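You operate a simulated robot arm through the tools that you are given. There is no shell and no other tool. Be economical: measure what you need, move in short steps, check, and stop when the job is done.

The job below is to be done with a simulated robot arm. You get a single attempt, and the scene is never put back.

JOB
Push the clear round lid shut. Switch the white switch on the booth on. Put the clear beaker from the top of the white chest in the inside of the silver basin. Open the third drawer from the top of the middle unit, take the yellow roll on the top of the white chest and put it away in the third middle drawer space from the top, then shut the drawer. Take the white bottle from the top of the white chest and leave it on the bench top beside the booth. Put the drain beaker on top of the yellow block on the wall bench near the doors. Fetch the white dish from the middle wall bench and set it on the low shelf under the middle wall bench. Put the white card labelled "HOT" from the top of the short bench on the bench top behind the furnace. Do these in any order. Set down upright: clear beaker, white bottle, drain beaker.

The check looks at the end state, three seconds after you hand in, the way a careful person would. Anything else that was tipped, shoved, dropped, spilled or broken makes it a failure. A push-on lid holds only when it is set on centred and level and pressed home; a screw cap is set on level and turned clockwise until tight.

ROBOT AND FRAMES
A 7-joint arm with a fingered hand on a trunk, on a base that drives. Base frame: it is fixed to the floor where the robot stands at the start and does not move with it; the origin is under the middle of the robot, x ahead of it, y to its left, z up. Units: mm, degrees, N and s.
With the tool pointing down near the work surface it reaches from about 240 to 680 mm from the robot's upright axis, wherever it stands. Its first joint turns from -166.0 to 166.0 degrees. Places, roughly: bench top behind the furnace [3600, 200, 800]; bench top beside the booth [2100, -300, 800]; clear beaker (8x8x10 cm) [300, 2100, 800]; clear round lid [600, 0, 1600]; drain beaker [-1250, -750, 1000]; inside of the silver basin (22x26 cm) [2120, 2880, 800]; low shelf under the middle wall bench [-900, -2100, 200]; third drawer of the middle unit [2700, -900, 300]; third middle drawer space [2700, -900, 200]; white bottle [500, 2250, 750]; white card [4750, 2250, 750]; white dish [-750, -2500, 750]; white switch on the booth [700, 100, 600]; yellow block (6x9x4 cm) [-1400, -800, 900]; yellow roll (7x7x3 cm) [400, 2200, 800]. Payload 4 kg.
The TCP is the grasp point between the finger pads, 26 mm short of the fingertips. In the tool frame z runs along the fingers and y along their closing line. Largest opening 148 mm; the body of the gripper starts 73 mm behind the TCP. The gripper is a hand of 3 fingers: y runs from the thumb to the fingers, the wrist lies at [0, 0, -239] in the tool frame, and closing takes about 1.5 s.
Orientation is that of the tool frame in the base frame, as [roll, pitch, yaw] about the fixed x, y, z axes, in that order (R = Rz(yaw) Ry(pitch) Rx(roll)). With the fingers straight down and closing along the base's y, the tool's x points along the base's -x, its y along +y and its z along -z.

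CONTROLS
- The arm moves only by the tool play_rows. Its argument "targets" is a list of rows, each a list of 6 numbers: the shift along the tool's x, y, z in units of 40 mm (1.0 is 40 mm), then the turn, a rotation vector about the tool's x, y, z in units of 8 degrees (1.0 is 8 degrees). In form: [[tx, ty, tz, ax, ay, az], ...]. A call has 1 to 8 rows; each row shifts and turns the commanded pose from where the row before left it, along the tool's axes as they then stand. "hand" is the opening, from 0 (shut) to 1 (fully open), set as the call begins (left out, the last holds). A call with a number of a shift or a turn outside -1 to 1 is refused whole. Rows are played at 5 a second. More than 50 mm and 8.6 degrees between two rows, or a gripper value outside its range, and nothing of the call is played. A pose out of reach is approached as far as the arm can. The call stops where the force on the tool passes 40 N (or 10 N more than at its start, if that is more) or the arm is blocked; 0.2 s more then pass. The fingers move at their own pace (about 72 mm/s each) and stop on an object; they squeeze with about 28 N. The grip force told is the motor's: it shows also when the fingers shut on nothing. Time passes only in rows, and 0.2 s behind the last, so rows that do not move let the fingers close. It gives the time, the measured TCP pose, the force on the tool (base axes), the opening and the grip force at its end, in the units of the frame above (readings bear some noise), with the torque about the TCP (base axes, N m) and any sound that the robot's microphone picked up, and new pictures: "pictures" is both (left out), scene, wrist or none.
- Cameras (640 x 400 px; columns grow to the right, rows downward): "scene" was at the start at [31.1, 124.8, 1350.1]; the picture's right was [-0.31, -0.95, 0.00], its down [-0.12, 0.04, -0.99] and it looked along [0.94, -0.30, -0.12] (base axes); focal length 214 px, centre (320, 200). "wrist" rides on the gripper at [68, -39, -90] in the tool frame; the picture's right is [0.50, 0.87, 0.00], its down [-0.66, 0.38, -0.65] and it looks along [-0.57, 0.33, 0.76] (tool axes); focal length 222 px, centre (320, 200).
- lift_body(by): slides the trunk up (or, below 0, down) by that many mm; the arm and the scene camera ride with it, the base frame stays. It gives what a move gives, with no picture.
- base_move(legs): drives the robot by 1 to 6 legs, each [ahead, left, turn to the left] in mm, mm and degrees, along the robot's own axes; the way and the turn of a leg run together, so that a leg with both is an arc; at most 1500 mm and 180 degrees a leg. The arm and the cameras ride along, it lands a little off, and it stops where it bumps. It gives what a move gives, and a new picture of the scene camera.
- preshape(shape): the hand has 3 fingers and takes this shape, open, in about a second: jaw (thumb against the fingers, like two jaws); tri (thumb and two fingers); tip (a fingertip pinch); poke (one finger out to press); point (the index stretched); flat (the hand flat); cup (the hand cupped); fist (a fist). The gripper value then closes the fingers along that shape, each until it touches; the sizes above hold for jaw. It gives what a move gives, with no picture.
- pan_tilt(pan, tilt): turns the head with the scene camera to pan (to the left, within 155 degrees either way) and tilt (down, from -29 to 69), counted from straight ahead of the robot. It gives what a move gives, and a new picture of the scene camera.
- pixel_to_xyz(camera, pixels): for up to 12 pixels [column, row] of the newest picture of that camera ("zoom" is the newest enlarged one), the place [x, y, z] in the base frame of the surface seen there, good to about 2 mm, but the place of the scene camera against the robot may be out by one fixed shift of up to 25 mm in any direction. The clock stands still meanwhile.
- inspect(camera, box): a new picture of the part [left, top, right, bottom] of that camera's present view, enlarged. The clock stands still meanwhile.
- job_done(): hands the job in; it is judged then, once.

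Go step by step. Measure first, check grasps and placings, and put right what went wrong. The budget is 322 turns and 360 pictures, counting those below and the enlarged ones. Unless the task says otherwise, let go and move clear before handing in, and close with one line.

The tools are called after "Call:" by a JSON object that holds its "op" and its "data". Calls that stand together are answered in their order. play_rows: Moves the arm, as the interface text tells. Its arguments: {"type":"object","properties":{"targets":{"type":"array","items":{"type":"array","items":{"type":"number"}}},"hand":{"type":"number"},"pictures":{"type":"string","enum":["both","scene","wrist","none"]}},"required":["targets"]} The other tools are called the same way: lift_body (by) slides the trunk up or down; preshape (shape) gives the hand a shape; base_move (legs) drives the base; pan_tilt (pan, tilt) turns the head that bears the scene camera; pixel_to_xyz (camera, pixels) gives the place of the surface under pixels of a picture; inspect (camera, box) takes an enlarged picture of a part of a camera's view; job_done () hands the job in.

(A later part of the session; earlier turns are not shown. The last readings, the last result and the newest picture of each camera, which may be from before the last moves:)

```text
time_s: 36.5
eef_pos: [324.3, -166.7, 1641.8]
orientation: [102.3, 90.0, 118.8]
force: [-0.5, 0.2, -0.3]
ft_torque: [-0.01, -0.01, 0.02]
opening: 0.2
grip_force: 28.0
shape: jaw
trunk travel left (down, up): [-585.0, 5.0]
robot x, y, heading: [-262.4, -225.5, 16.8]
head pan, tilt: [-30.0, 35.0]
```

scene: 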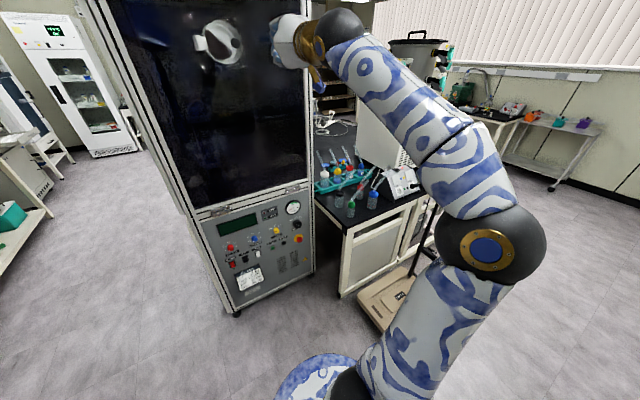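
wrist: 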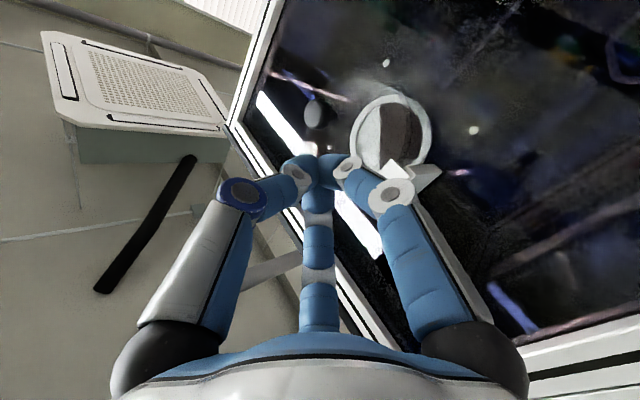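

The hand now faces along heading 16.5°, and the knob is 304 mm ahead of the tips and 20 mm left. I'll drive ahead 190 and check.

Call:
{"op": "base_move", "data": {"legs": [[190, 20, 1.2]]}}

Call:
{"op": "play_rows", "data": {"targets": [[0, 0, 0, 0, 0, 0]], "pictures": "wrist"}}

Call:
{"op": "inspect", "data": {"camera": "wrist", "box": [230, 50, 390, 150]}}

```text
time_s: 38.0
eef_pos: [496.9, -78.4, 1642.5]
orientation: [-134.1, 89.9, -116.4]
force: [0.4, -0.1, 0.3]
ft_torque: [0.03, -0.04, 0.0]
opening: 0.2
grip_force: 28.4
shape: jaw
trunk travel left (down, up): [-585.0, 5.0]
robot x, y, heading: [-87.8, -148.9, 18.0]
head pan, tilt: [-30.0, 35.0]
```

scene: 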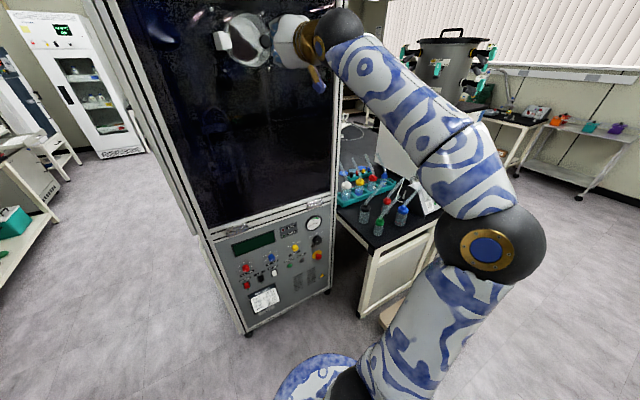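

```text
time_s: 38.4
eef_pos: [496.4, -77.8, 1640.8]
orientation: [60.4, 89.9, 78.1]
force: [0.0, -0.4, 0.7]
ft_torque: [-0.01, 0.02, 0.0]
opening: 0.0
grip_force: 27.9
shape: jaw
trunk travel left (down, up): [-585.0, 5.0]
robot x, y, heading: [-90.6, -150.7, 18.1]
head pan, tilt: [-30.0, 35.0]
```

wrist: 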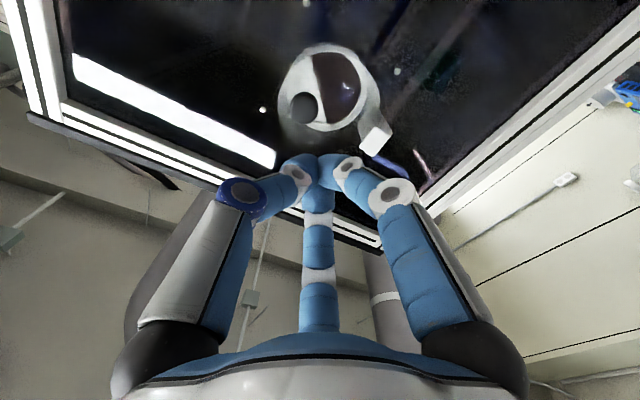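

```text
4.00 times, centred on (310, 100) of wrist
```

zoom: 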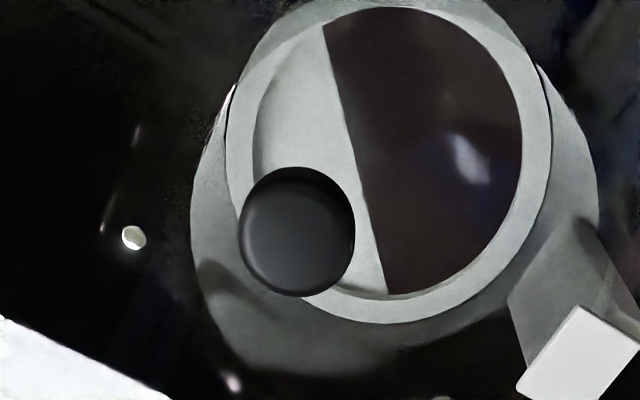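

The view is now square on, with the knob at wrist (304,107). I'll measure the knob face.

Call:
{"op": "pixel_to_xyz", "data": {"camera": "zoom", "pixels": [[297, 232], [265, 232], [330, 232], [297, 200], [297, 265], [580, 360], [560, 330], [540, 260], [215, 150], [132, 237]]}}

```text
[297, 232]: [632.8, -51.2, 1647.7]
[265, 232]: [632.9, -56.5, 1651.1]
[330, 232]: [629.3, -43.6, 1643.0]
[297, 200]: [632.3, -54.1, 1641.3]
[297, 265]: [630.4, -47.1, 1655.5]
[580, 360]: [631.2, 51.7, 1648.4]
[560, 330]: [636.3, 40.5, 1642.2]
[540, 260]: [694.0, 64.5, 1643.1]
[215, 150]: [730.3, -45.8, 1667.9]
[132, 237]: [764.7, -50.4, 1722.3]
```

The knob is 15 mm right, 6 mm up and 111 mm beyond the tips. I'll align and press straight in.

Call:
{"op": "play_rows", "data": {"targets": [[-0.15, -0.37, 0.8, 0, 0, 0], [0, 0, 0.8, 0, 0, 0], [0, 0, 0.8, 0, 0, 0], [0, 0, 0.3, 0, 0, 0], [0, 0, 0.15, 0, 0, 0], [0, 0, 0.1, 0, 0, 0], [0, 0, 0.1, 0, 0, 0], [0, 0, 0.1, 0, 0, 0]], "pictures": "none"}}

Call:
{"op": "play_rows", "data": {"targets": [[0, 0, 0.1, 0, 0, 0], [0, 0, 0.1, 0, 0, 0], [0, 0, 0.1, 0, 0, 0]], "pictures": "none"}}

```text
time_s: 40.0
eef_pos: [605.5, -58.8, 1653.3]
orientation: [-12.4, 89.7, 5.1]
force: [-30.6, -8.2, -7.6]
ft_torque: [-0.08, 0.27, -0.04]
opening: 0.0
grip_force: 28.5
shape: jaw
trunk travel left (down, up): [-585.0, 5.0]
robot x, y, heading: [-87.2, -153.8, 18.0]
head pan, tilt: [-30.0, 35.0]
stopped in row 7: the force on the tool passed its limit at 42 N (the readings are from after the stop); the commanded pose is now the measured one
```

```text
time_s: 40.4
eef_pos: [606.2, -59.7, 1653.2]
orientation: [-15.6, 89.6, 1.9]
force: [-31.6, -8.2, -5.5]
ft_torque: [-0.02, 0.19, 0.13]
opening: 0.0
grip_force: 28.1
shape: jaw
trunk travel left (down, up): [-585.0, 5.0]
robot x, y, heading: [-95.6, -150.9, 18.1]
head pan, tilt: [-30.0, 35.0]
stopped in row 1: the force on the tool passed its limit at 46 N (the readings are from after the stop); the commanded pose is now the measured one
```

The tips stopped at the same place with a firm 46 N and no movement, so the lid is home. I'll retract, lower the trunk and look at the panel.

Call:
{"op": "play_rows", "data": {"targets": [[0, 0, -1, 0, 0, 0], [0, 0, -1, 0, 0, 0], [0, 0, -1, 0, 0, 0], [0, 0, -1, 0, 0, 0], [0, 0, -1, 0, 0, 0]], "pictures": "wrist"}}

Call:
{"op": "inspect", "data": {"camera": "wrist", "box": [230, 50, 390, 150]}}

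Call:
{"op": "lift_body", "data": {"by": -560}}

Call:
{"op": "pan_tilt", "data": {"pan": 8, "tilt": 35}}

```text
time_s: 41.6
eef_pos: [424.1, -117.4, 1649.9]
orientation: [-79.7, 89.9, -62.0]
force: [-0.5, 0.3, -0.6]
ft_torque: [0.01, 0.0, 0.02]
opening: 0.2
grip_force: 27.9
shape: jaw
trunk travel left (down, up): [-585.0, 5.0]
robot x, y, heading: [-94.9, -147.5, 18.1]
head pan, tilt: [-30.0, 35.0]
```

wrist: 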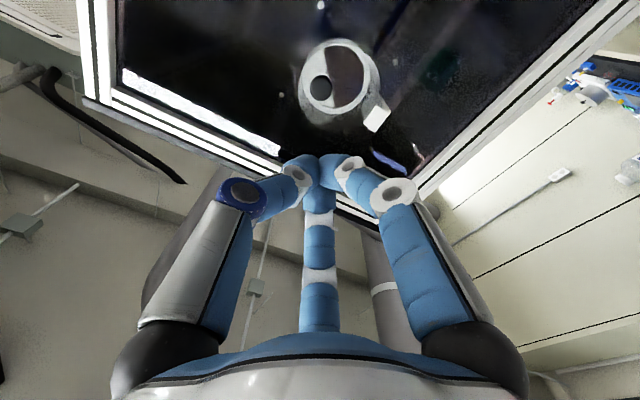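

```text
4.00 times, centred on (310, 100) of wrist
```

zoom: 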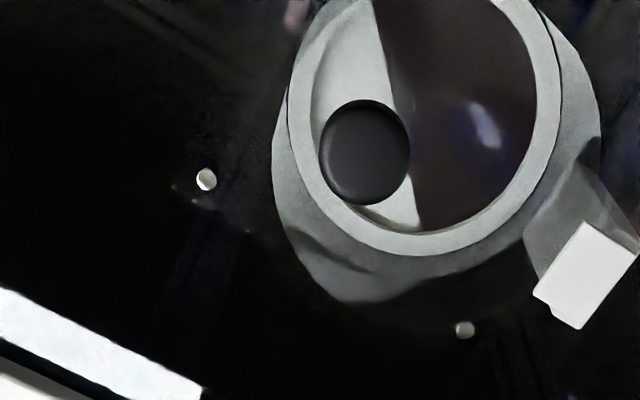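

```text
refused: -560 is not a number from -400 to 400
```

```text
time_s: 42.6
eef_pos: [426.5, -117.9, 1647.6]
orientation: [-110.4, 89.9, -92.7]
force: [-0.8, -0.5, 0.3]
ft_torque: [0.0, 0.0, -0.01]
opening: 0.1
grip_force: 27.7
shape: jaw
trunk travel left (down, up): [-585.0, 5.0]
robot x, y, heading: [-91.5, -151.2, 17.9]
head pan, tilt: [8.0, 35.0]
```

scene: 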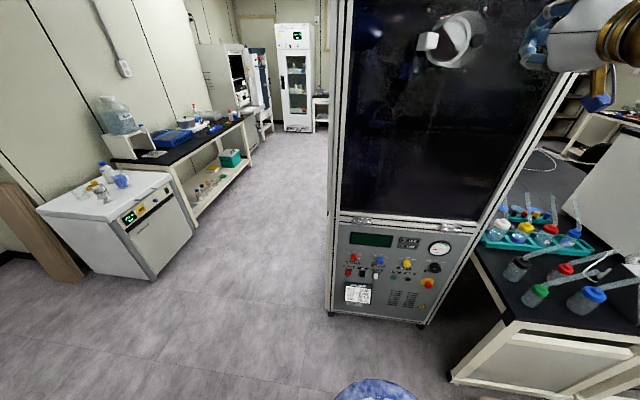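

The lid looks shut, with the knob facing square. I'll lower the trunk in two steps and look at the panel upright.

Call:
{"op": "lift_body", "data": {"by": -400}}

Call:
{"op": "lift_body", "data": {"by": -160}}

Call:
{"op": "pan_tilt", "data": {"pan": 6, "tilt": 30}}

Call:
{"op": "inspect", "data": {"camera": "scene", "box": [310, 120, 470, 220]}}

```text
time_s: 46.4
eef_pos: [424.8, -117.9, 1249.0]
orientation: [-112.0, 90.0, -94.5]
force: [0.3, -0.8, -0.7]
ft_torque: [-0.01, 0.01, -0.01]
opening: 0.2
grip_force: 27.6
shape: jaw
trunk travel left (down, up): [-185.0, 405.0]
robot x, y, heading: [-97.3, -150.0, 18.2]
head pan, tilt: [8.0, 35.0]
```

```text
time_s: 48.3
eef_pos: [425.6, -118.6, 1089.2]
orientation: [-110.7, 89.8, -93.2]
force: [-0.1, 0.1, -0.2]
ft_torque: [0.0, -0.01, 0.02]
opening: 0.0
grip_force: 28.3
shape: jaw
trunk travel left (down, up): [-25.0, 565.0]
robot x, y, heading: [-92.6, -152.0, 18.1]
head pan, tilt: [8.0, 35.0]
```

```text
time_s: 48.9
eef_pos: [425.4, -118.8, 1089.3]
orientation: [-110.9, 89.8, -93.2]
force: [0.2, 0.1, 0.3]
ft_torque: [-0.03, 0.01, -0.03]
opening: 0.0
grip_force: 27.9
shape: jaw
trunk travel left (down, up): [-25.0, 565.0]
robot x, y, heading: [-94.6, -146.3, 17.8]
head pan, tilt: [6.0, 30.0]
```

scene: 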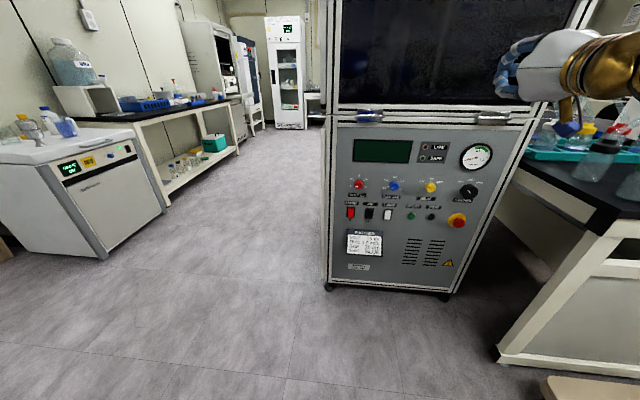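

```text
4.00 times, centred on (390, 170) of scene
```

zoom: 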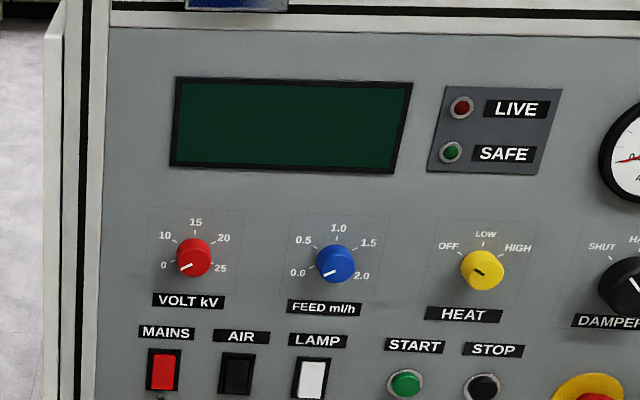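

Call:
{"op": "inspect", "data": {"camera": "scene", "box": [340, 198, 404, 238]}}

Call:
{"op": "pixel_to_xyz", "data": {"camera": "zoom", "pixels": [[480, 130], [480, 150], [480, 170], [300, 130], [300, 150], [300, 170], [100, 120], [100, 140], [100, 165], [400, 200], [470, 110], [470, 190]]}}

```text
10.00 times, centred on (372, 218) of scene
```

zoom: 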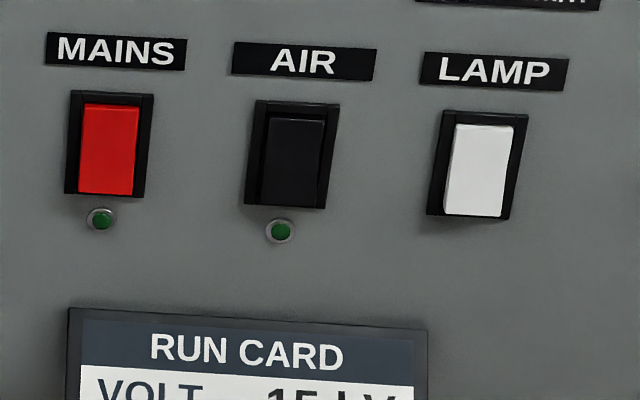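

```text
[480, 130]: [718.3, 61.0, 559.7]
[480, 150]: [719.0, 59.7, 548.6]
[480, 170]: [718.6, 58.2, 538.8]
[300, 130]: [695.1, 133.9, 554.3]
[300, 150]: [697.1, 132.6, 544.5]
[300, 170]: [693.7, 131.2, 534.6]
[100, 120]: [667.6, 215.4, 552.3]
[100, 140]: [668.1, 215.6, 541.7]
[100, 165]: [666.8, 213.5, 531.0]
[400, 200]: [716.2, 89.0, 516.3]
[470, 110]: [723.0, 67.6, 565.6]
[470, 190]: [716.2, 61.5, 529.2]
```

All three rockers stand out at the bottom, and the white one is lower-half-out at about [717,60,535], so pressing its lower half should switch it. I'll lower the forward-pointing hand to that height.

Call:
{"op": "play_rows", "data": {"targets": [[1, 0, 0, 0, 0, 0], [1, 0, 0, 0, 0, 0], [1, 0, 0, 0, 0, 0], [1, 0, 0, 0, 0, 0], [1, 0, 0, 0, 0, 0], [1, 0, 0, 0, 0, 0], [1, 0, 0, 0, 0, 0]], "pictures": "none"}}

Call:
{"op": "play_rows", "data": {"targets": [[1, 0, 0, 0, 0, 0], [1, 0, 0, 0, 0, 0], [1, 0, 0, 0, 0, 0], [1, 0, 0, 0, 0, 0], [1, 0, 0, 0, 0, 0]], "pictures": "both"}}

```text
time_s: 50.5
eef_pos: [425.1, -119.0, 807.1]
orientation: [-91.3, 89.9, -73.7]
force: [0.0, -0.5, -0.6]
ft_torque: [0.0, -0.03, 0.02]
opening: 0.1
grip_force: 27.6
shape: jaw
trunk travel left (down, up): [-25.0, 565.0]
robot x, y, heading: [-92.6, -147.5, 18.3]
head pan, tilt: [6.0, 30.0]
```

```text
time_s: 51.7
eef_pos: [442.3, -121.6, 612.8]
orientation: [-80.7, 89.8, -62.9]
force: [-0.8, -0.6, 0.7]
ft_torque: [0.02, 0.01, -0.01]
opening: 0.0
grip_force: 28.0
shape: jaw
out of reach, approached as far as the arm can: row 4, 5
trunk travel left (down, up): [-25.0, 565.0]
robot x, y, heading: [-90.8, -150.9, 17.9]
head pan, tilt: [6.0, 30.0]
```

scene: 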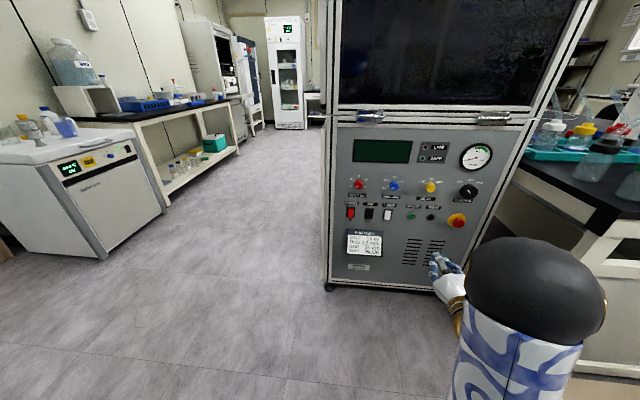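
wrist: 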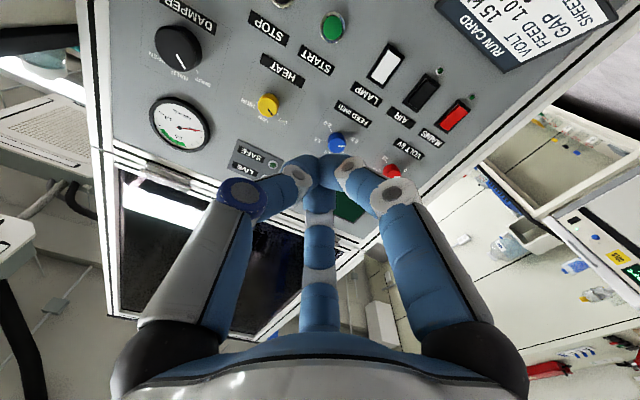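

The hand is at z 613 and the white rocker is at wrist (385,65). I'll inspect it from here.

Call:
{"op": "inspect", "data": {"camera": "wrist", "box": [337, 20, 481, 110]}}

Call:
{"op": "pixel_to_xyz", "data": {"camera": "zoom", "pixels": [[260, 140], [238, 170], [220, 195], [190, 240], [195, 190], [350, 300], [385, 330], [365, 360], [500, 410], [480, 300], [300, 110], [200, 215]]}}

Call:
{"op": "pixel_to_xyz", "data": {"camera": "wrist", "pixels": [[393, 52], [389, 58], [385, 65], [380, 72], [376, 79]]}}

```text
4.44 times, centred on (409, 65) of wrist
```

zoom: 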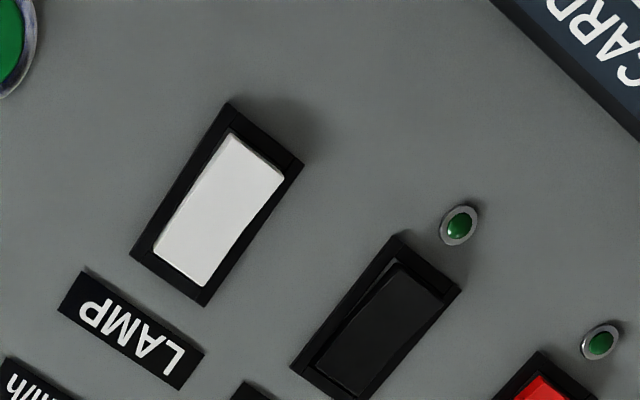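

```text
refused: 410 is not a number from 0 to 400
```

```text
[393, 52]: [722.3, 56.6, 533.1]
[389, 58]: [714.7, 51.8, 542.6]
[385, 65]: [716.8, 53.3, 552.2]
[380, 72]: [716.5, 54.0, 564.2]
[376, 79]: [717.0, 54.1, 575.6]
```

Its lower end stands out, at about [715,52,543]. I'll bring the base left and nearer, tilt the hand 32° downwards and lower the tips to that height.

Call:
{"op": "play_rows", "data": {"targets": [[0, 0, 0, 0, 1, 0], [0, 0, 0, 0, 1, 0], [0, 0, 0, 0, 1, 0], [0, 0, 0, 0, 1, 0], [0.74, 0, 0.46, 0, 0, 0]], "pictures": "none"}}

Call:
{"op": "base_move", "data": {"legs": [[150, 81, 0]]}}

Call:
{"op": "play_rows", "data": {"targets": [[0, 0, 0, 0, 0, 0]], "pictures": "wrist"}}

```text
time_s: 52.9
eef_pos: [442.1, -123.6, 578.8]
orientation: [-179.8, 58.0, -162.1]
force: [-0.1, -0.5, 0.8]
ft_torque: [0.04, 0.0, 0.01]
opening: 0.0
grip_force: 27.8
shape: jaw
trunk travel left (down, up): [-25.0, 565.0]
robot x, y, heading: [-93.8, -149.8, 18.2]
head pan, tilt: [6.0, 30.0]
```

```text
time_s: 54.4
eef_pos: [558.2, 1.3, 579.3]
orientation: [-179.9, 58.0, -162.2]
force: [0.4, 0.0, 0.0]
ft_torque: [0.02, 0.01, 0.04]
opening: 0.1
grip_force: 27.7
shape: jaw
trunk travel left (down, up): [-25.0, 565.0]
robot x, y, heading: [25.4, -26.0, 18.2]
head pan, tilt: [6.0, 30.0]
```

scene: 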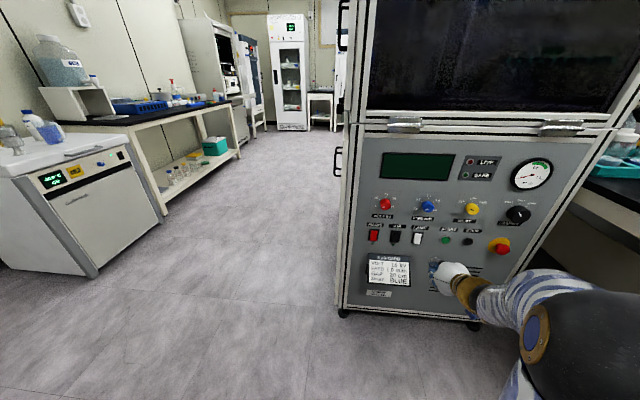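

```text
time_s: 54.8
eef_pos: [558.5, 1.3, 577.8]
orientation: [-179.8, 58.0, -162.2]
force: [0.3, 0.4, -0.8]
ft_torque: [-0.02, 0.02, -0.01]
opening: 0.0
grip_force: 27.9
shape: jaw
trunk travel left (down, up): [-25.0, 565.0]
robot x, y, heading: [22.9, -25.2, 18.2]
head pan, tilt: [6.0, 30.0]
```

wrist: 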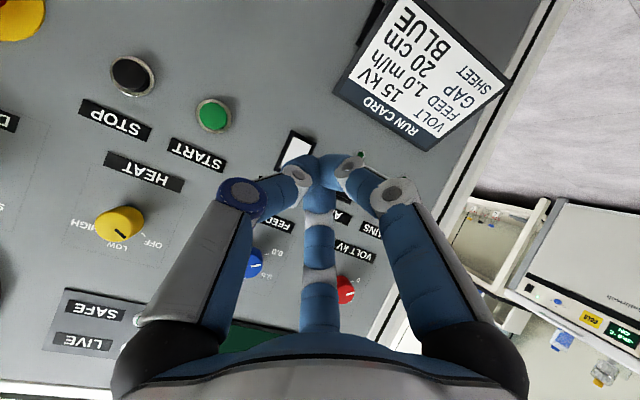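

The tips are 143 mm short of and 24 mm above the press point, and well centred. I'll approach and then push in small horizontal steps.

Call:
{"op": "play_rows", "data": {"targets": [[-0.243, 0, 0.673, 0, 0, 0], [-0.243, 0, 0.673, 0, 0, 0], [-0.243, 0, 0.673, 0, 0, 0], [-0.243, 0, 0.673, 0, 0, 0]], "pictures": "wrist"}}

Call:
{"op": "inspect", "data": {"camera": "wrist", "box": [256, 110, 384, 190]}}

```text
time_s: 55.8
eef_pos: [666.3, 35.5, 554.9]
orientation: [-179.9, 58.0, -162.2]
force: [0.0, 1.0, 0.0]
ft_torque: [-0.02, -0.01, 0.0]
opening: 0.4
grip_force: 27.6
shape: jaw
trunk travel left (down, up): [-25.0, 565.0]
robot x, y, heading: [23.3, -25.0, 18.2]
head pan, tilt: [6.0, 30.0]
```

wrist: 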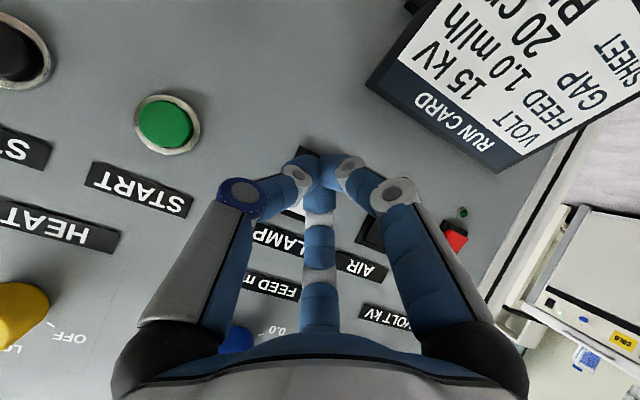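

```text
5.00 times, centred on (320, 150) of wrist
```

zoom: 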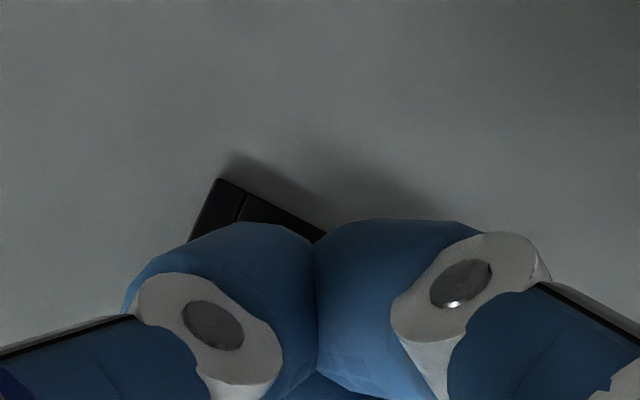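

The lower frame of the rocker sits just beyond the tips, about 6 mm to one side. I'll shift and press.

Call:
{"op": "play_rows", "data": {"targets": [[-0.13, -0.15, 0.21, 0, 0, 0], [-0.13, 0, 0.21, 0, 0, 0], [-0.066, 0, 0.106, 0, 0, 0], [-0.066, 0, 0.106, 0, 0, 0], [-0.066, 0, 0.106, 0, 0, 0], [-0.066, 0, 0.106, 0, 0, 0], [0, 0, 0, 0, 0, 0]], "pictures": "wrist"}}

```text
time_s: 57.5
eef_pos: [705.2, 31.5, 553.1]
orientation: [-179.5, 57.6, -162.8]
force: [0.5, -8.7, -0.6]
ft_torque: [-0.09, 0.02, -0.1]
opening: 0.0
grip_force: 28.3
shape: jaw
trunk travel left (down, up): [-25.0, 565.0]
robot x, y, heading: [23.6, -26.1, 17.8]
head pan, tilt: [6.0, 30.0]
stopped in row 7: the force on the tool passed its limit at 42 N (the readings are from after the stop); the commanded pose is now the measured one
```

wrist: 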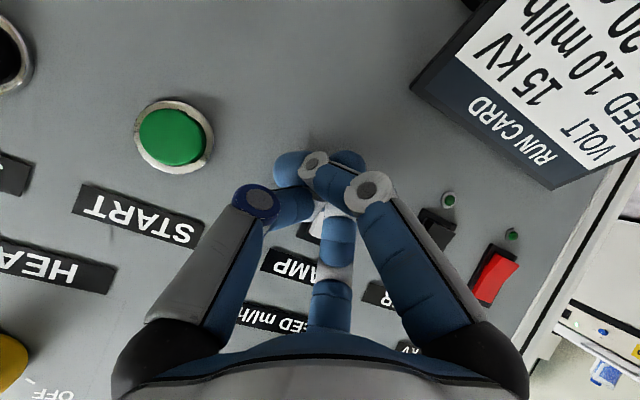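

It passed 42 N with the fingers on the rocker and the plate. I'll pull back and check its state.

Call:
{"op": "play_rows", "data": {"targets": [[0.53, 0, -0.85, 0, 0, 0], [0.53, 0, -0.85, 0, 0, 0], [0.53, 0, -0.85, 0, 0, 0]], "pictures": "wrist"}}

Call:
{"op": "inspect", "data": {"camera": "scene", "box": [350, 210, 446, 270]}}

```text
time_s: 58.3
eef_pos: [588.9, 0.8, 552.6]
orientation: [-179.5, 57.7, -162.5]
force: [-0.5, -0.5, -0.6]
ft_torque: [0.04, 0.01, 0.02]
opening: 0.2
grip_force: 27.9
shape: jaw
trunk travel left (down, up): [-25.0, 565.0]
robot x, y, heading: [23.2, -22.5, 18.0]
head pan, tilt: [6.0, 30.0]
```

wrist: 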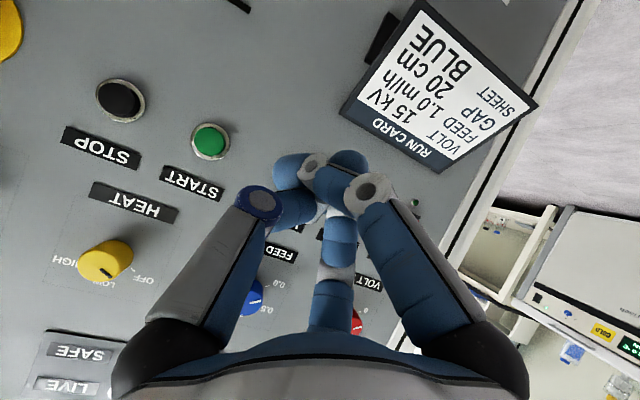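

```text
6.67 times, centred on (398, 240) of scene
```

zoom: 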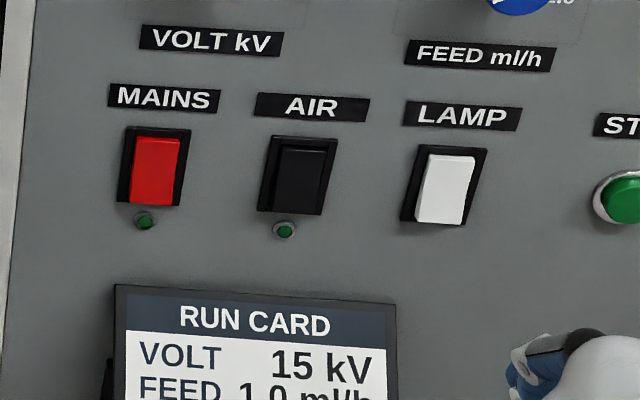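

I can't tell from the picture whether it toggled, so I'll measure depths along the white and red rockers.

Call:
{"op": "inspect", "data": {"camera": "scene", "box": [402, 226, 434, 246]}}

Call:
{"op": "pixel_to_xyz", "data": {"camera": "zoom", "pixels": [[330, 120], [320, 160], [310, 200], [300, 240], [295, 280], [280, 160], [360, 160], [280, 250], [340, 270], [200, 350]]}}

```text
16.00 times, centred on (418, 236) of scene
```

zoom: 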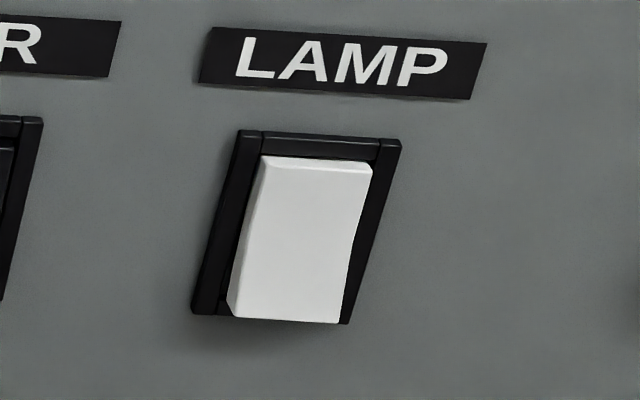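

```text
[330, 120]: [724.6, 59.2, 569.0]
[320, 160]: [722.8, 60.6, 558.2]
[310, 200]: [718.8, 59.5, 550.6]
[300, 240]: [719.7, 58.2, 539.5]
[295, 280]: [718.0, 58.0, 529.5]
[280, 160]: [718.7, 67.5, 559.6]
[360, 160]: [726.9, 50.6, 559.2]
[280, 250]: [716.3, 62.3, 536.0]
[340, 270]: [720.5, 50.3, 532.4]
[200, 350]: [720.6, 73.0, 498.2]
```

Call:
{"op": "inspect", "data": {"camera": "scene", "box": [366, 222, 414, 252]}}

Call:
{"op": "pixel_to_xyz", "data": {"camera": "zoom", "pixels": [[340, 110], [335, 140], [330, 165], [320, 190], [100, 90], [95, 110], [90, 135], [85, 165], [330, 120], [325, 180]]}}

```text
13.33 times, centred on (390, 237) of scene
```

zoom: 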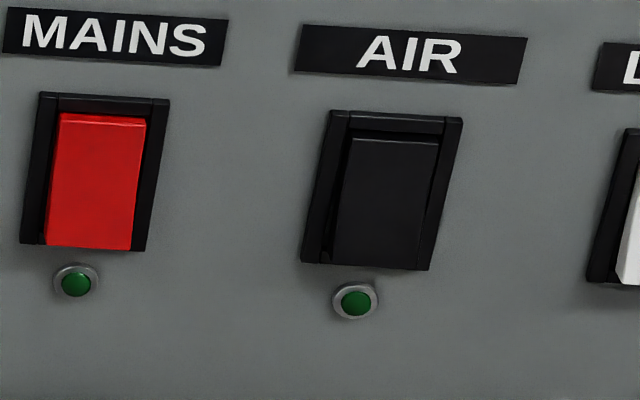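

```text
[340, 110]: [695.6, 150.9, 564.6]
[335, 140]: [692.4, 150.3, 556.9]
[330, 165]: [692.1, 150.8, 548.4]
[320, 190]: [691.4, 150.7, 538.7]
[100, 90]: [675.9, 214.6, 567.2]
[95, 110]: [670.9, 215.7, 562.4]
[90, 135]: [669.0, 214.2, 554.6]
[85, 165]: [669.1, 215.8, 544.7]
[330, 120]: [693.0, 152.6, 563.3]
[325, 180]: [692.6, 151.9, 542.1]
```

The press missed: the tip ended at about [726,38], 16 mm to the right of the rocker. I'll change to the poke shape for a finer tip and look.

Call:
{"op": "preshape", "data": {"shape": "poke"}}

Call:
{"op": "play_rows", "data": {"targets": [[0, 0, 0, 0, 0, 0]], "pictures": "wrist"}}

```text
time_s: 59.2
eef_pos: [589.8, 1.1, 554.6]
orientation: [-179.6, 57.7, -162.6]
force: [0.4, 0.0, 0.0]
ft_torque: [0.02, -0.02, -0.01]
opening: 0.0
grip_force: 0.1
shape: poke
trunk travel left (down, up): [-25.0, 565.0]
robot x, y, heading: [20.8, -26.9, 18.1]
head pan, tilt: [6.0, 30.0]
```

```text
time_s: 59.6
eef_pos: [590.2, 1.6, 554.5]
orientation: [-179.6, 57.7, -162.6]
force: [0.2, 0.2, 0.1]
ft_torque: [0.03, 0.01, 0.02]
opening: 0.0
grip_force: 0.1
shape: poke
trunk travel left (down, up): [-25.0, 565.0]
robot x, y, heading: [23.6, -24.5, 18.0]
head pan, tilt: [6.0, 30.0]
```

wrist: 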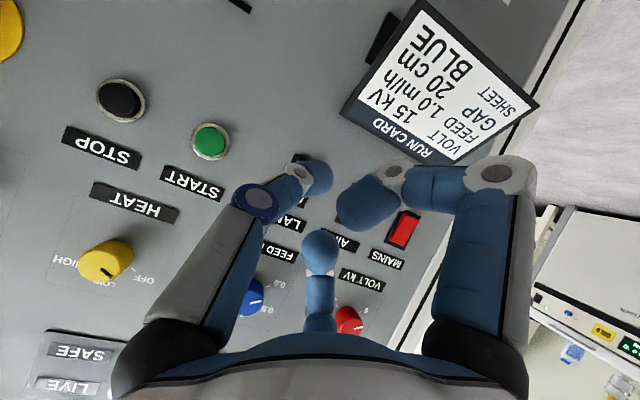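

One finger stays out with its tip at wrist (322,175). I'll get its position.

Call:
{"op": "pixel_to_xyz", "data": {"camera": "wrist", "pixels": [[322, 172], [316, 178], [326, 190], [322, 165], [305, 195], [380, 200], [320, 245], [340, 212]]}}

Call:
{"op": "inspect", "data": {"camera": "wrist", "box": [240, 130, 432, 250]}}

```text
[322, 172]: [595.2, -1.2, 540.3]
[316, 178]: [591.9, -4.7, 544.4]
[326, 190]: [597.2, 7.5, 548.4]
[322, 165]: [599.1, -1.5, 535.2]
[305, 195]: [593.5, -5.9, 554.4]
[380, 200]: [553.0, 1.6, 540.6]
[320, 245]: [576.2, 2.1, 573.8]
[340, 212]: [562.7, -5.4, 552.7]
```

```text
3.33 times, centred on (336, 190) of wrist
```

zoom: 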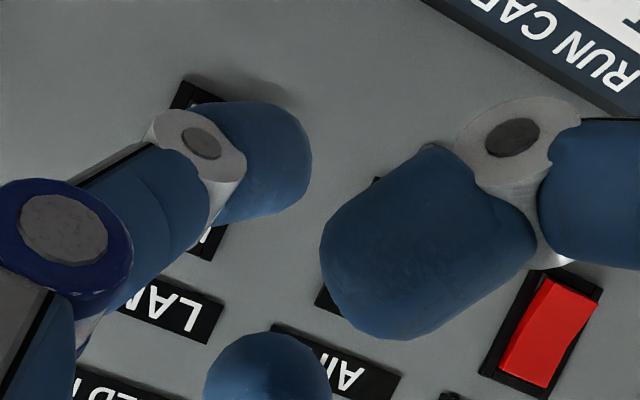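

The tip lies about [605,3,538], so it needs 13 mm left, 6 mm up and about 121 mm ahead. I'll approach and press.

Call:
{"op": "play_rows", "data": {"targets": [[-0.472, 0.33, 0.471, 0, 0, 0], [-0.345, 0, 0.551, 0, 0, 0], [-0.345, 0, 0.551, 0, 0, 0], [-0.265, 0, 0.424, 0, 0, 0]], "pictures": "wrist"}}

Call:
{"op": "inspect", "data": {"camera": "wrist", "box": [240, 130, 432, 250]}}

Call:
{"op": "inspect", "data": {"camera": "scene", "box": [370, 215, 450, 265]}}

```text
time_s: 60.6
eef_pos: [678.1, 41.5, 559.7]
orientation: [-179.6, 57.7, -162.5]
force: [-0.8, -0.1, 0.8]
ft_torque: [-0.02, 0.0, 0.01]
opening: 0.1
grip_force: 0.1
shape: poke
trunk travel left (down, up): [-25.0, 565.0]
robot x, y, heading: [23.1, -23.2, 18.0]
head pan, tilt: [6.0, 30.0]
```

wrist: 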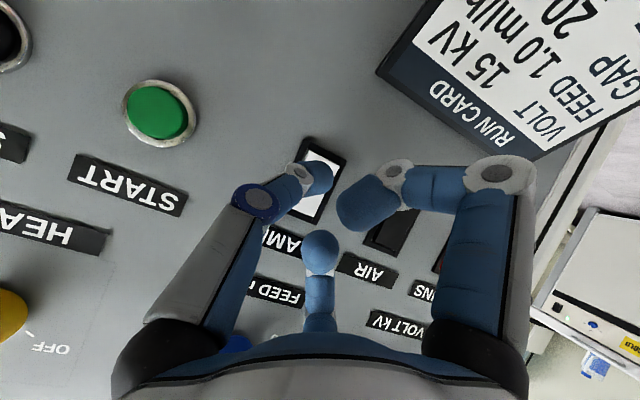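

```text
3.33 times, centred on (336, 190) of wrist
```

zoom: 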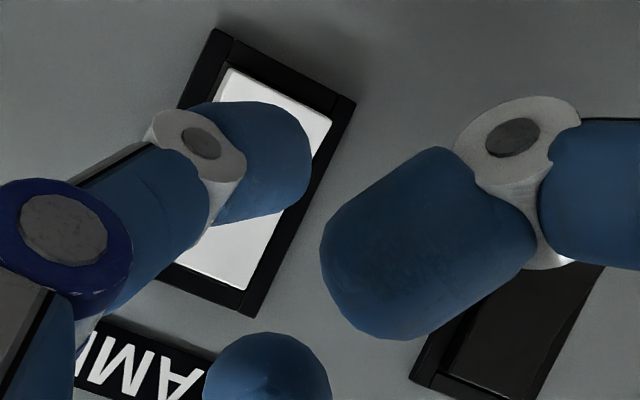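

```text
8.00 times, centred on (410, 240) of scene
```

zoom: 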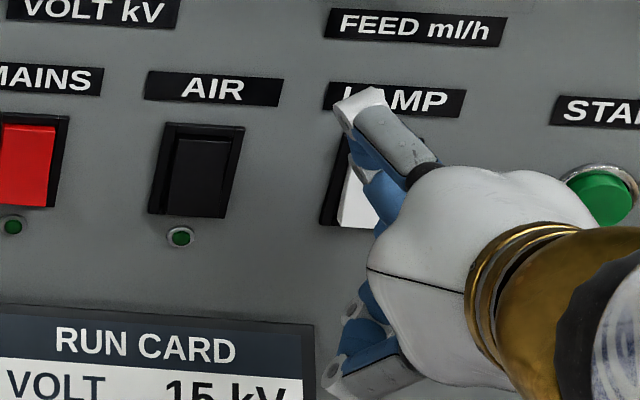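

The fingertip is over the white rocker near its lower half. I'll go 4 mm lower and press in 5 mm steps.

Call:
{"op": "play_rows", "data": {"targets": [[-0.047, 0, 0.265, 0, 0, 0], [-0.066, 0, 0.106, 0, 0, 0], [-0.066, 0, 0.106, 0, 0, 0], [-0.066, 0, 0.106, 0, 0, 0], [-0.066, 0, 0.106, 0, 0, 0], [-0.066, 0, 0.106, 0, 0, 0], [0, 0, 0, 0, 0, 0]], "pictures": "wrist"}}

Call:
{"op": "inspect", "data": {"camera": "wrist", "box": [240, 130, 432, 250]}}

```text
time_s: 61.5
eef_pos: [695.8, 41.5, 553.2]
orientation: [-179.3, 57.1, -162.9]
force: [-19.0, -4.5, 1.3]
ft_torque: [-0.01, 0.17, 0.13]
opening: 0.2
grip_force: 0.1
shape: poke
trunk travel left (down, up): [-25.0, 565.0]
robot x, y, heading: [24.4, -25.9, 17.5]
head pan, tilt: [6.0, 30.0]
stopped in row 4: the force on the tool passed its limit at 45 N (the readings are from after the stop); the commanded pose is now the measured one
```

wrist: 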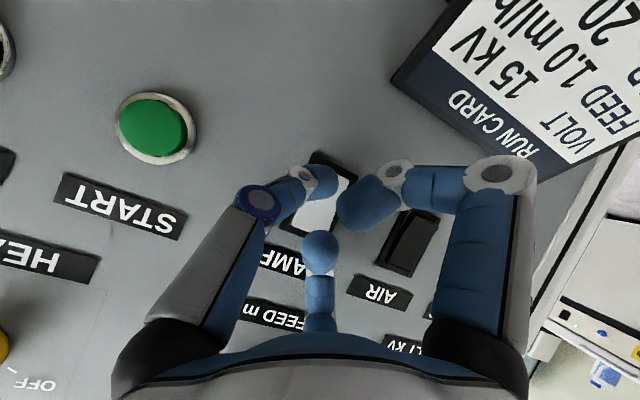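

```text
3.33 times, centred on (336, 190) of wrist
```

zoom: 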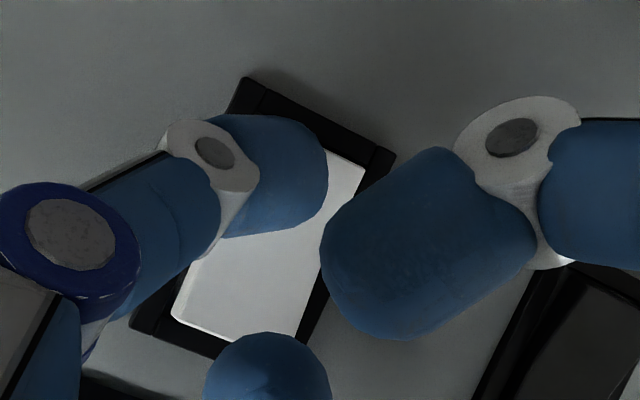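

The finger pressed the lower end to 45 N. I'll retreat and check the rocker.

Call:
{"op": "play_rows", "data": {"targets": [[0.53, 0, -0.85, 0, 0, 0], [0.53, 0, -0.85, 0, 0, 0], [0.53, 0, -0.85, 0, 0, 0], [0.53, 0, -0.85, 0, 0, 0]], "pictures": "wrist"}}

Call:
{"op": "inspect", "data": {"camera": "scene", "box": [366, 222, 430, 262]}}

```text
time_s: 62.5
eef_pos: [545.5, -5.5, 554.8]
orientation: [-179.4, 57.2, -163.0]
force: [0.3, 0.1, -0.3]
ft_torque: [0.01, 0.0, 0.01]
opening: 0.0
grip_force: 0.0
shape: poke
trunk travel left (down, up): [-25.0, 565.0]
robot x, y, heading: [20.3, -27.2, 17.8]
head pan, tilt: [6.0, 30.0]
```

wrist: 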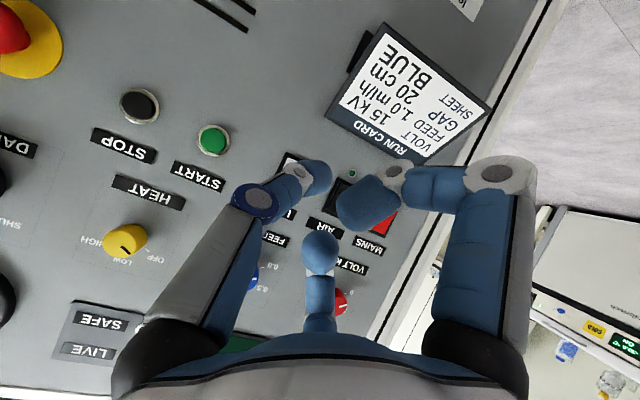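

```text
10.00 times, centred on (398, 242) of scene
```

zoom: 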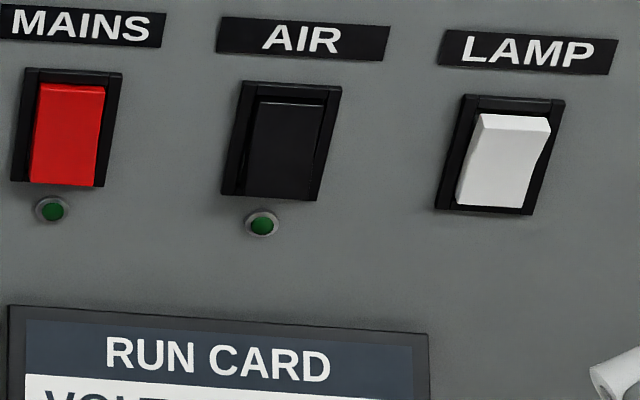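

The white rocker now clearly sits top-out, so it has been switched, and the others are untouched. Next I'll go back to jaw, raise the hand, point it down and head for the white chest.

Call:
{"op": "lift_body", "data": {"by": 250}}

Call:
{"op": "preshape", "data": {"shape": "jaw"}}

Call:
{"op": "play_rows", "data": {"targets": [[0, 0, -0.5, 0, 1, 0], [0, 0, -0.5, 0, 1, 0], [0, 0, -0.5, 0, 1, 0], [0, 0, -0.5, 0, 1, 0], [0, 0, -0.5, 0, 1, 0], [0, 0, -0.5, 0, 1, 0], [0, 0, -0.5, 0, 1, 0], [0, 0, 0, 0, 0.15, 0]], "hand": 0.6, "pictures": "none"}}

Call:
{"op": "base_move", "data": {"legs": [[-250, 0, 0], [0, 0, 72]]}}

Call:
{"op": "pan_tilt", "data": {"pan": 0, "tilt": 20}}

```text
time_s: 65.1
eef_pos: [545.5, -6.0, 805.2]
orientation: [-179.4, 57.1, -162.9]
force: [-0.3, -0.5, 0.1]
ft_torque: [-0.02, 0.02, 0.01]
opening: 0.1
grip_force: 0.1
shape: poke
trunk travel left (down, up): [-275.0, 315.0]
robot x, y, heading: [23.9, -26.7, 17.8]
head pan, tilt: [6.0, 30.0]
```

```text
time_s: 66.0
eef_pos: [545.7, -3.8, 805.6]
orientation: [-179.5, 57.2, -162.9]
force: [-0.3, 0.7, 0.0]
ft_torque: [0.03, 0.01, -0.02]
opening: 147.9
grip_force: 0.1
shape: jaw
trunk travel left (down, up): [-275.0, 315.0]
robot x, y, heading: [22.6, -26.7, 17.7]
head pan, tilt: [6.0, 30.0]
```

```text
time_s: 67.8
eef_pos: [478.2, -19.9, 903.0]
orientation: [-179.7, 9.5, -162.5]
force: [-1.0, 0.0, 0.1]
ft_torque: [0.01, 0.02, 0.03]
opening: 89.0
grip_force: 0.0
shape: jaw
out of reach, approached as far as the arm can: row 2, 5, 6
trunk travel left (down, up): [-275.0, 315.0]
robot x, y, heading: [23.6, -27.9, 17.6]
head pan, tilt: [6.0, 30.0]
```

```text
time_s: 72.8
eef_pos: [-88.3, 336.3, 902.9]
orientation: [-179.7, 9.6, -89.3]
force: [-0.1, -0.1, 0.9]
ft_torque: [0.0, 0.03, -0.03]
opening: 89.1
grip_force: 0.1
shape: jaw
trunk travel left (down, up): [-275.0, 315.0]
robot x, y, heading: [-214.1, -103.0, 91.2]
head pan, tilt: [6.0, 30.0]
```

scene: 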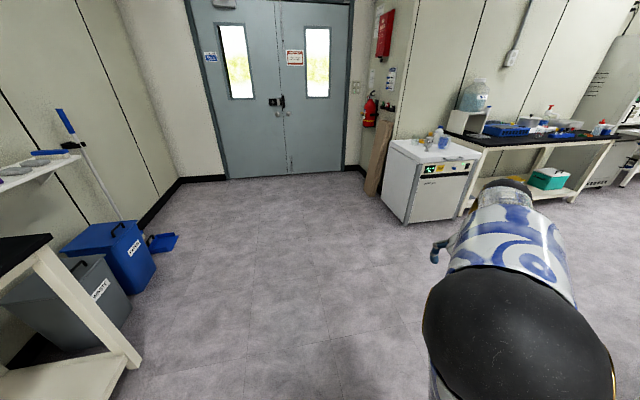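

```text
time_s: 73.5
eef_pos: [-87.4, 335.3, 902.7]
orientation: [-179.6, 9.7, -89.2]
force: [0.1, -0.2, -0.1]
ft_torque: [-0.01, 0.01, 0.0]
opening: 88.9
grip_force: 0.0
shape: jaw
trunk travel left (down, up): [-275.0, 315.0]
robot x, y, heading: [-211.1, -102.5, 90.9]
head pan, tilt: [0.0, 20.0]
```

scene: 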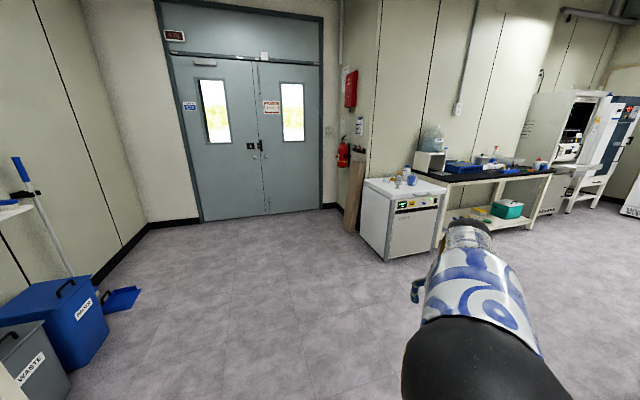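

The chest is ahead to the right around (405,200). I'll measure its top and the objects on it.

Call:
{"op": "inspect", "data": {"camera": "scene", "box": [350, 155, 462, 225]}}

Call:
{"op": "pixel_to_xyz", "data": {"camera": "scene", "pixels": [[362, 180], [388, 195], [446, 190], [412, 175], [398, 181], [408, 172], [412, 181], [391, 181], [390, 260], [440, 240]]}}

```text
5.71 times, centred on (406, 190) of scene
```

zoom: 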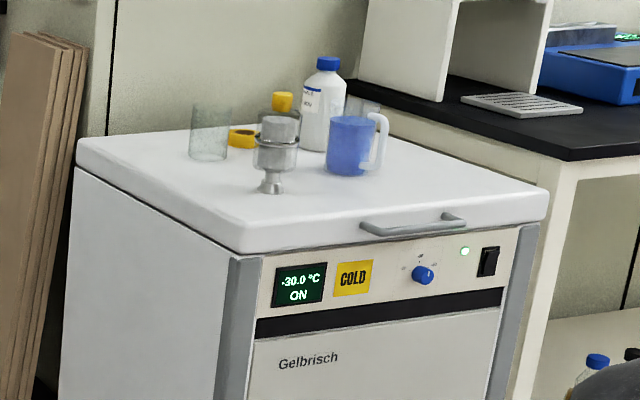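

```text
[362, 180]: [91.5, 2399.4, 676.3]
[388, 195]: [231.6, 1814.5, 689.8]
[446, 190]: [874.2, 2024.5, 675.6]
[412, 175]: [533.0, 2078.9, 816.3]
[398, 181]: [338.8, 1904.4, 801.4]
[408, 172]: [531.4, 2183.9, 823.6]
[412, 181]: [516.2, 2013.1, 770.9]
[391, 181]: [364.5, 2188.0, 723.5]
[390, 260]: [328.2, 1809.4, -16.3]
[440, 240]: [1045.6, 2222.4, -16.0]
```

The chest's front edge runs from [232,1815] to [874,2024], so I should face heading 108°. I'll drive there in legs.

Call:
{"op": "base_move", "data": {"legs": [[1000, -250, 0], [0, 0, 17], [400, -735, 0]]}}

Call:
{"op": "pan_tilt", "data": {"pan": 5, "tilt": 40}}

```text
time_s: 83.9
eef_pos: [554.2, 2000.8, 902.9]
orientation: [-179.6, 9.6, -71.1]
force: [0.0, 0.2, 0.2]
ft_torque: [0.04, 0.02, -0.03]
opening: 89.0
grip_force: 0.0
shape: jaw
trunk travel left (down, up): [-275.0, 315.0]
robot x, y, heading: [574.2, 1543.6, 109.4]
head pan, tilt: [0.0, 20.0]
```

scene: 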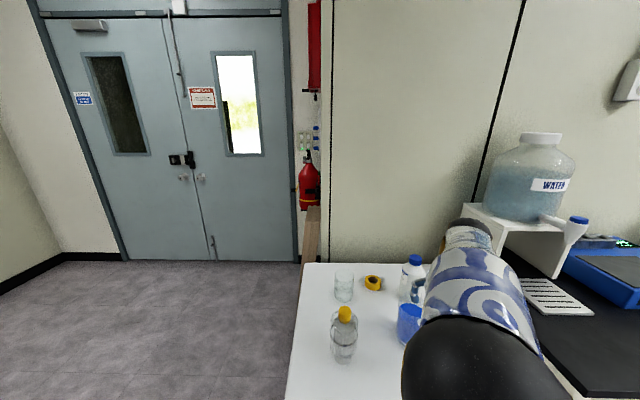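

```text
time_s: 84.8
eef_pos: [553.6, 2001.1, 903.2]
orientation: [-179.6, 9.7, -71.1]
force: [-0.3, -0.5, 0.1]
ft_torque: [0.0, -0.01, 0.01]
opening: 89.0
grip_force: 0.0
shape: jaw
trunk travel left (down, up): [-275.0, 315.0]
robot x, y, heading: [571.1, 1546.1, 109.4]
head pan, tilt: [5.0, 40.0]
```

scene: 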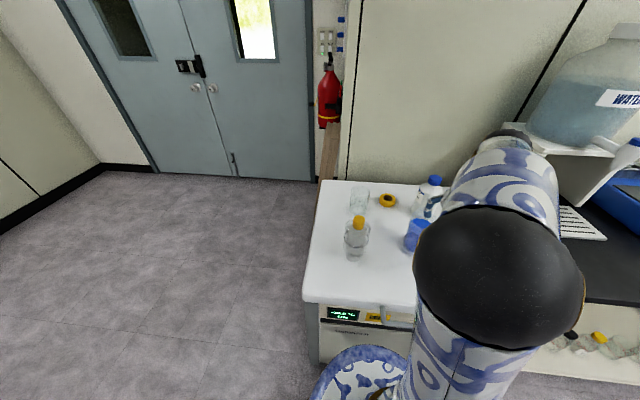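

I'm at the chest, with the hand hovering at z 903. I'll enlarge the objects and measure.

Call:
{"op": "inspect", "data": {"camera": "scene", "box": [320, 165, 448, 285]}}

Call:
{"op": "pixel_to_xyz", "data": {"camera": "scene", "pixels": [[359, 189], [352, 200], [368, 200], [359, 213], [388, 199], [382, 202], [395, 203], [388, 205], [433, 180], [357, 222], [418, 225], [426, 208]]}}

Call:
{"op": "play_rows", "data": {"targets": [[0, 0, 0, 0, 0, 0]], "pictures": "wrist"}}

```text
3.33 times, centred on (384, 225) of scene
```

zoom: 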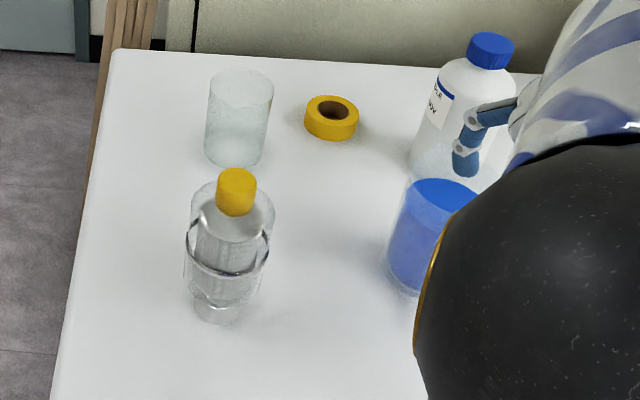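

```text
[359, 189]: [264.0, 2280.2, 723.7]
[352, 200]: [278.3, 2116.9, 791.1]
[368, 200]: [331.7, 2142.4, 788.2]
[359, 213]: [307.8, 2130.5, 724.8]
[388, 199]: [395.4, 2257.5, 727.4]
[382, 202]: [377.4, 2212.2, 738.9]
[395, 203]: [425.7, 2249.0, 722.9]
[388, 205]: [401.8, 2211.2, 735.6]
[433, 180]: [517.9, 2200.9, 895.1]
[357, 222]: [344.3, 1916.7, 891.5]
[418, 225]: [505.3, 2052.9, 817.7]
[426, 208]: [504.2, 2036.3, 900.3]
```

```text
time_s: 85.2
eef_pos: [554.1, 2000.5, 902.7]
orientation: [-179.6, 9.8, -71.2]
force: [-0.2, -0.7, 0.0]
ft_torque: [0.01, 0.02, 0.02]
opening: 88.8
grip_force: 0.1
shape: jaw
trunk travel left (down, up): [-275.0, 315.0]
robot x, y, heading: [572.0, 1543.1, 109.5]
head pan, tilt: [5.0, 40.0]
```

wrist: 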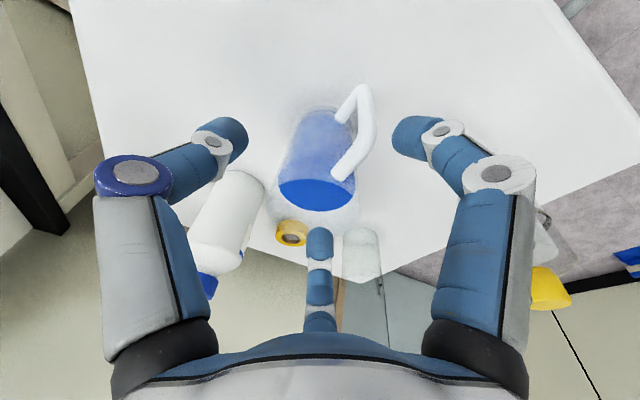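

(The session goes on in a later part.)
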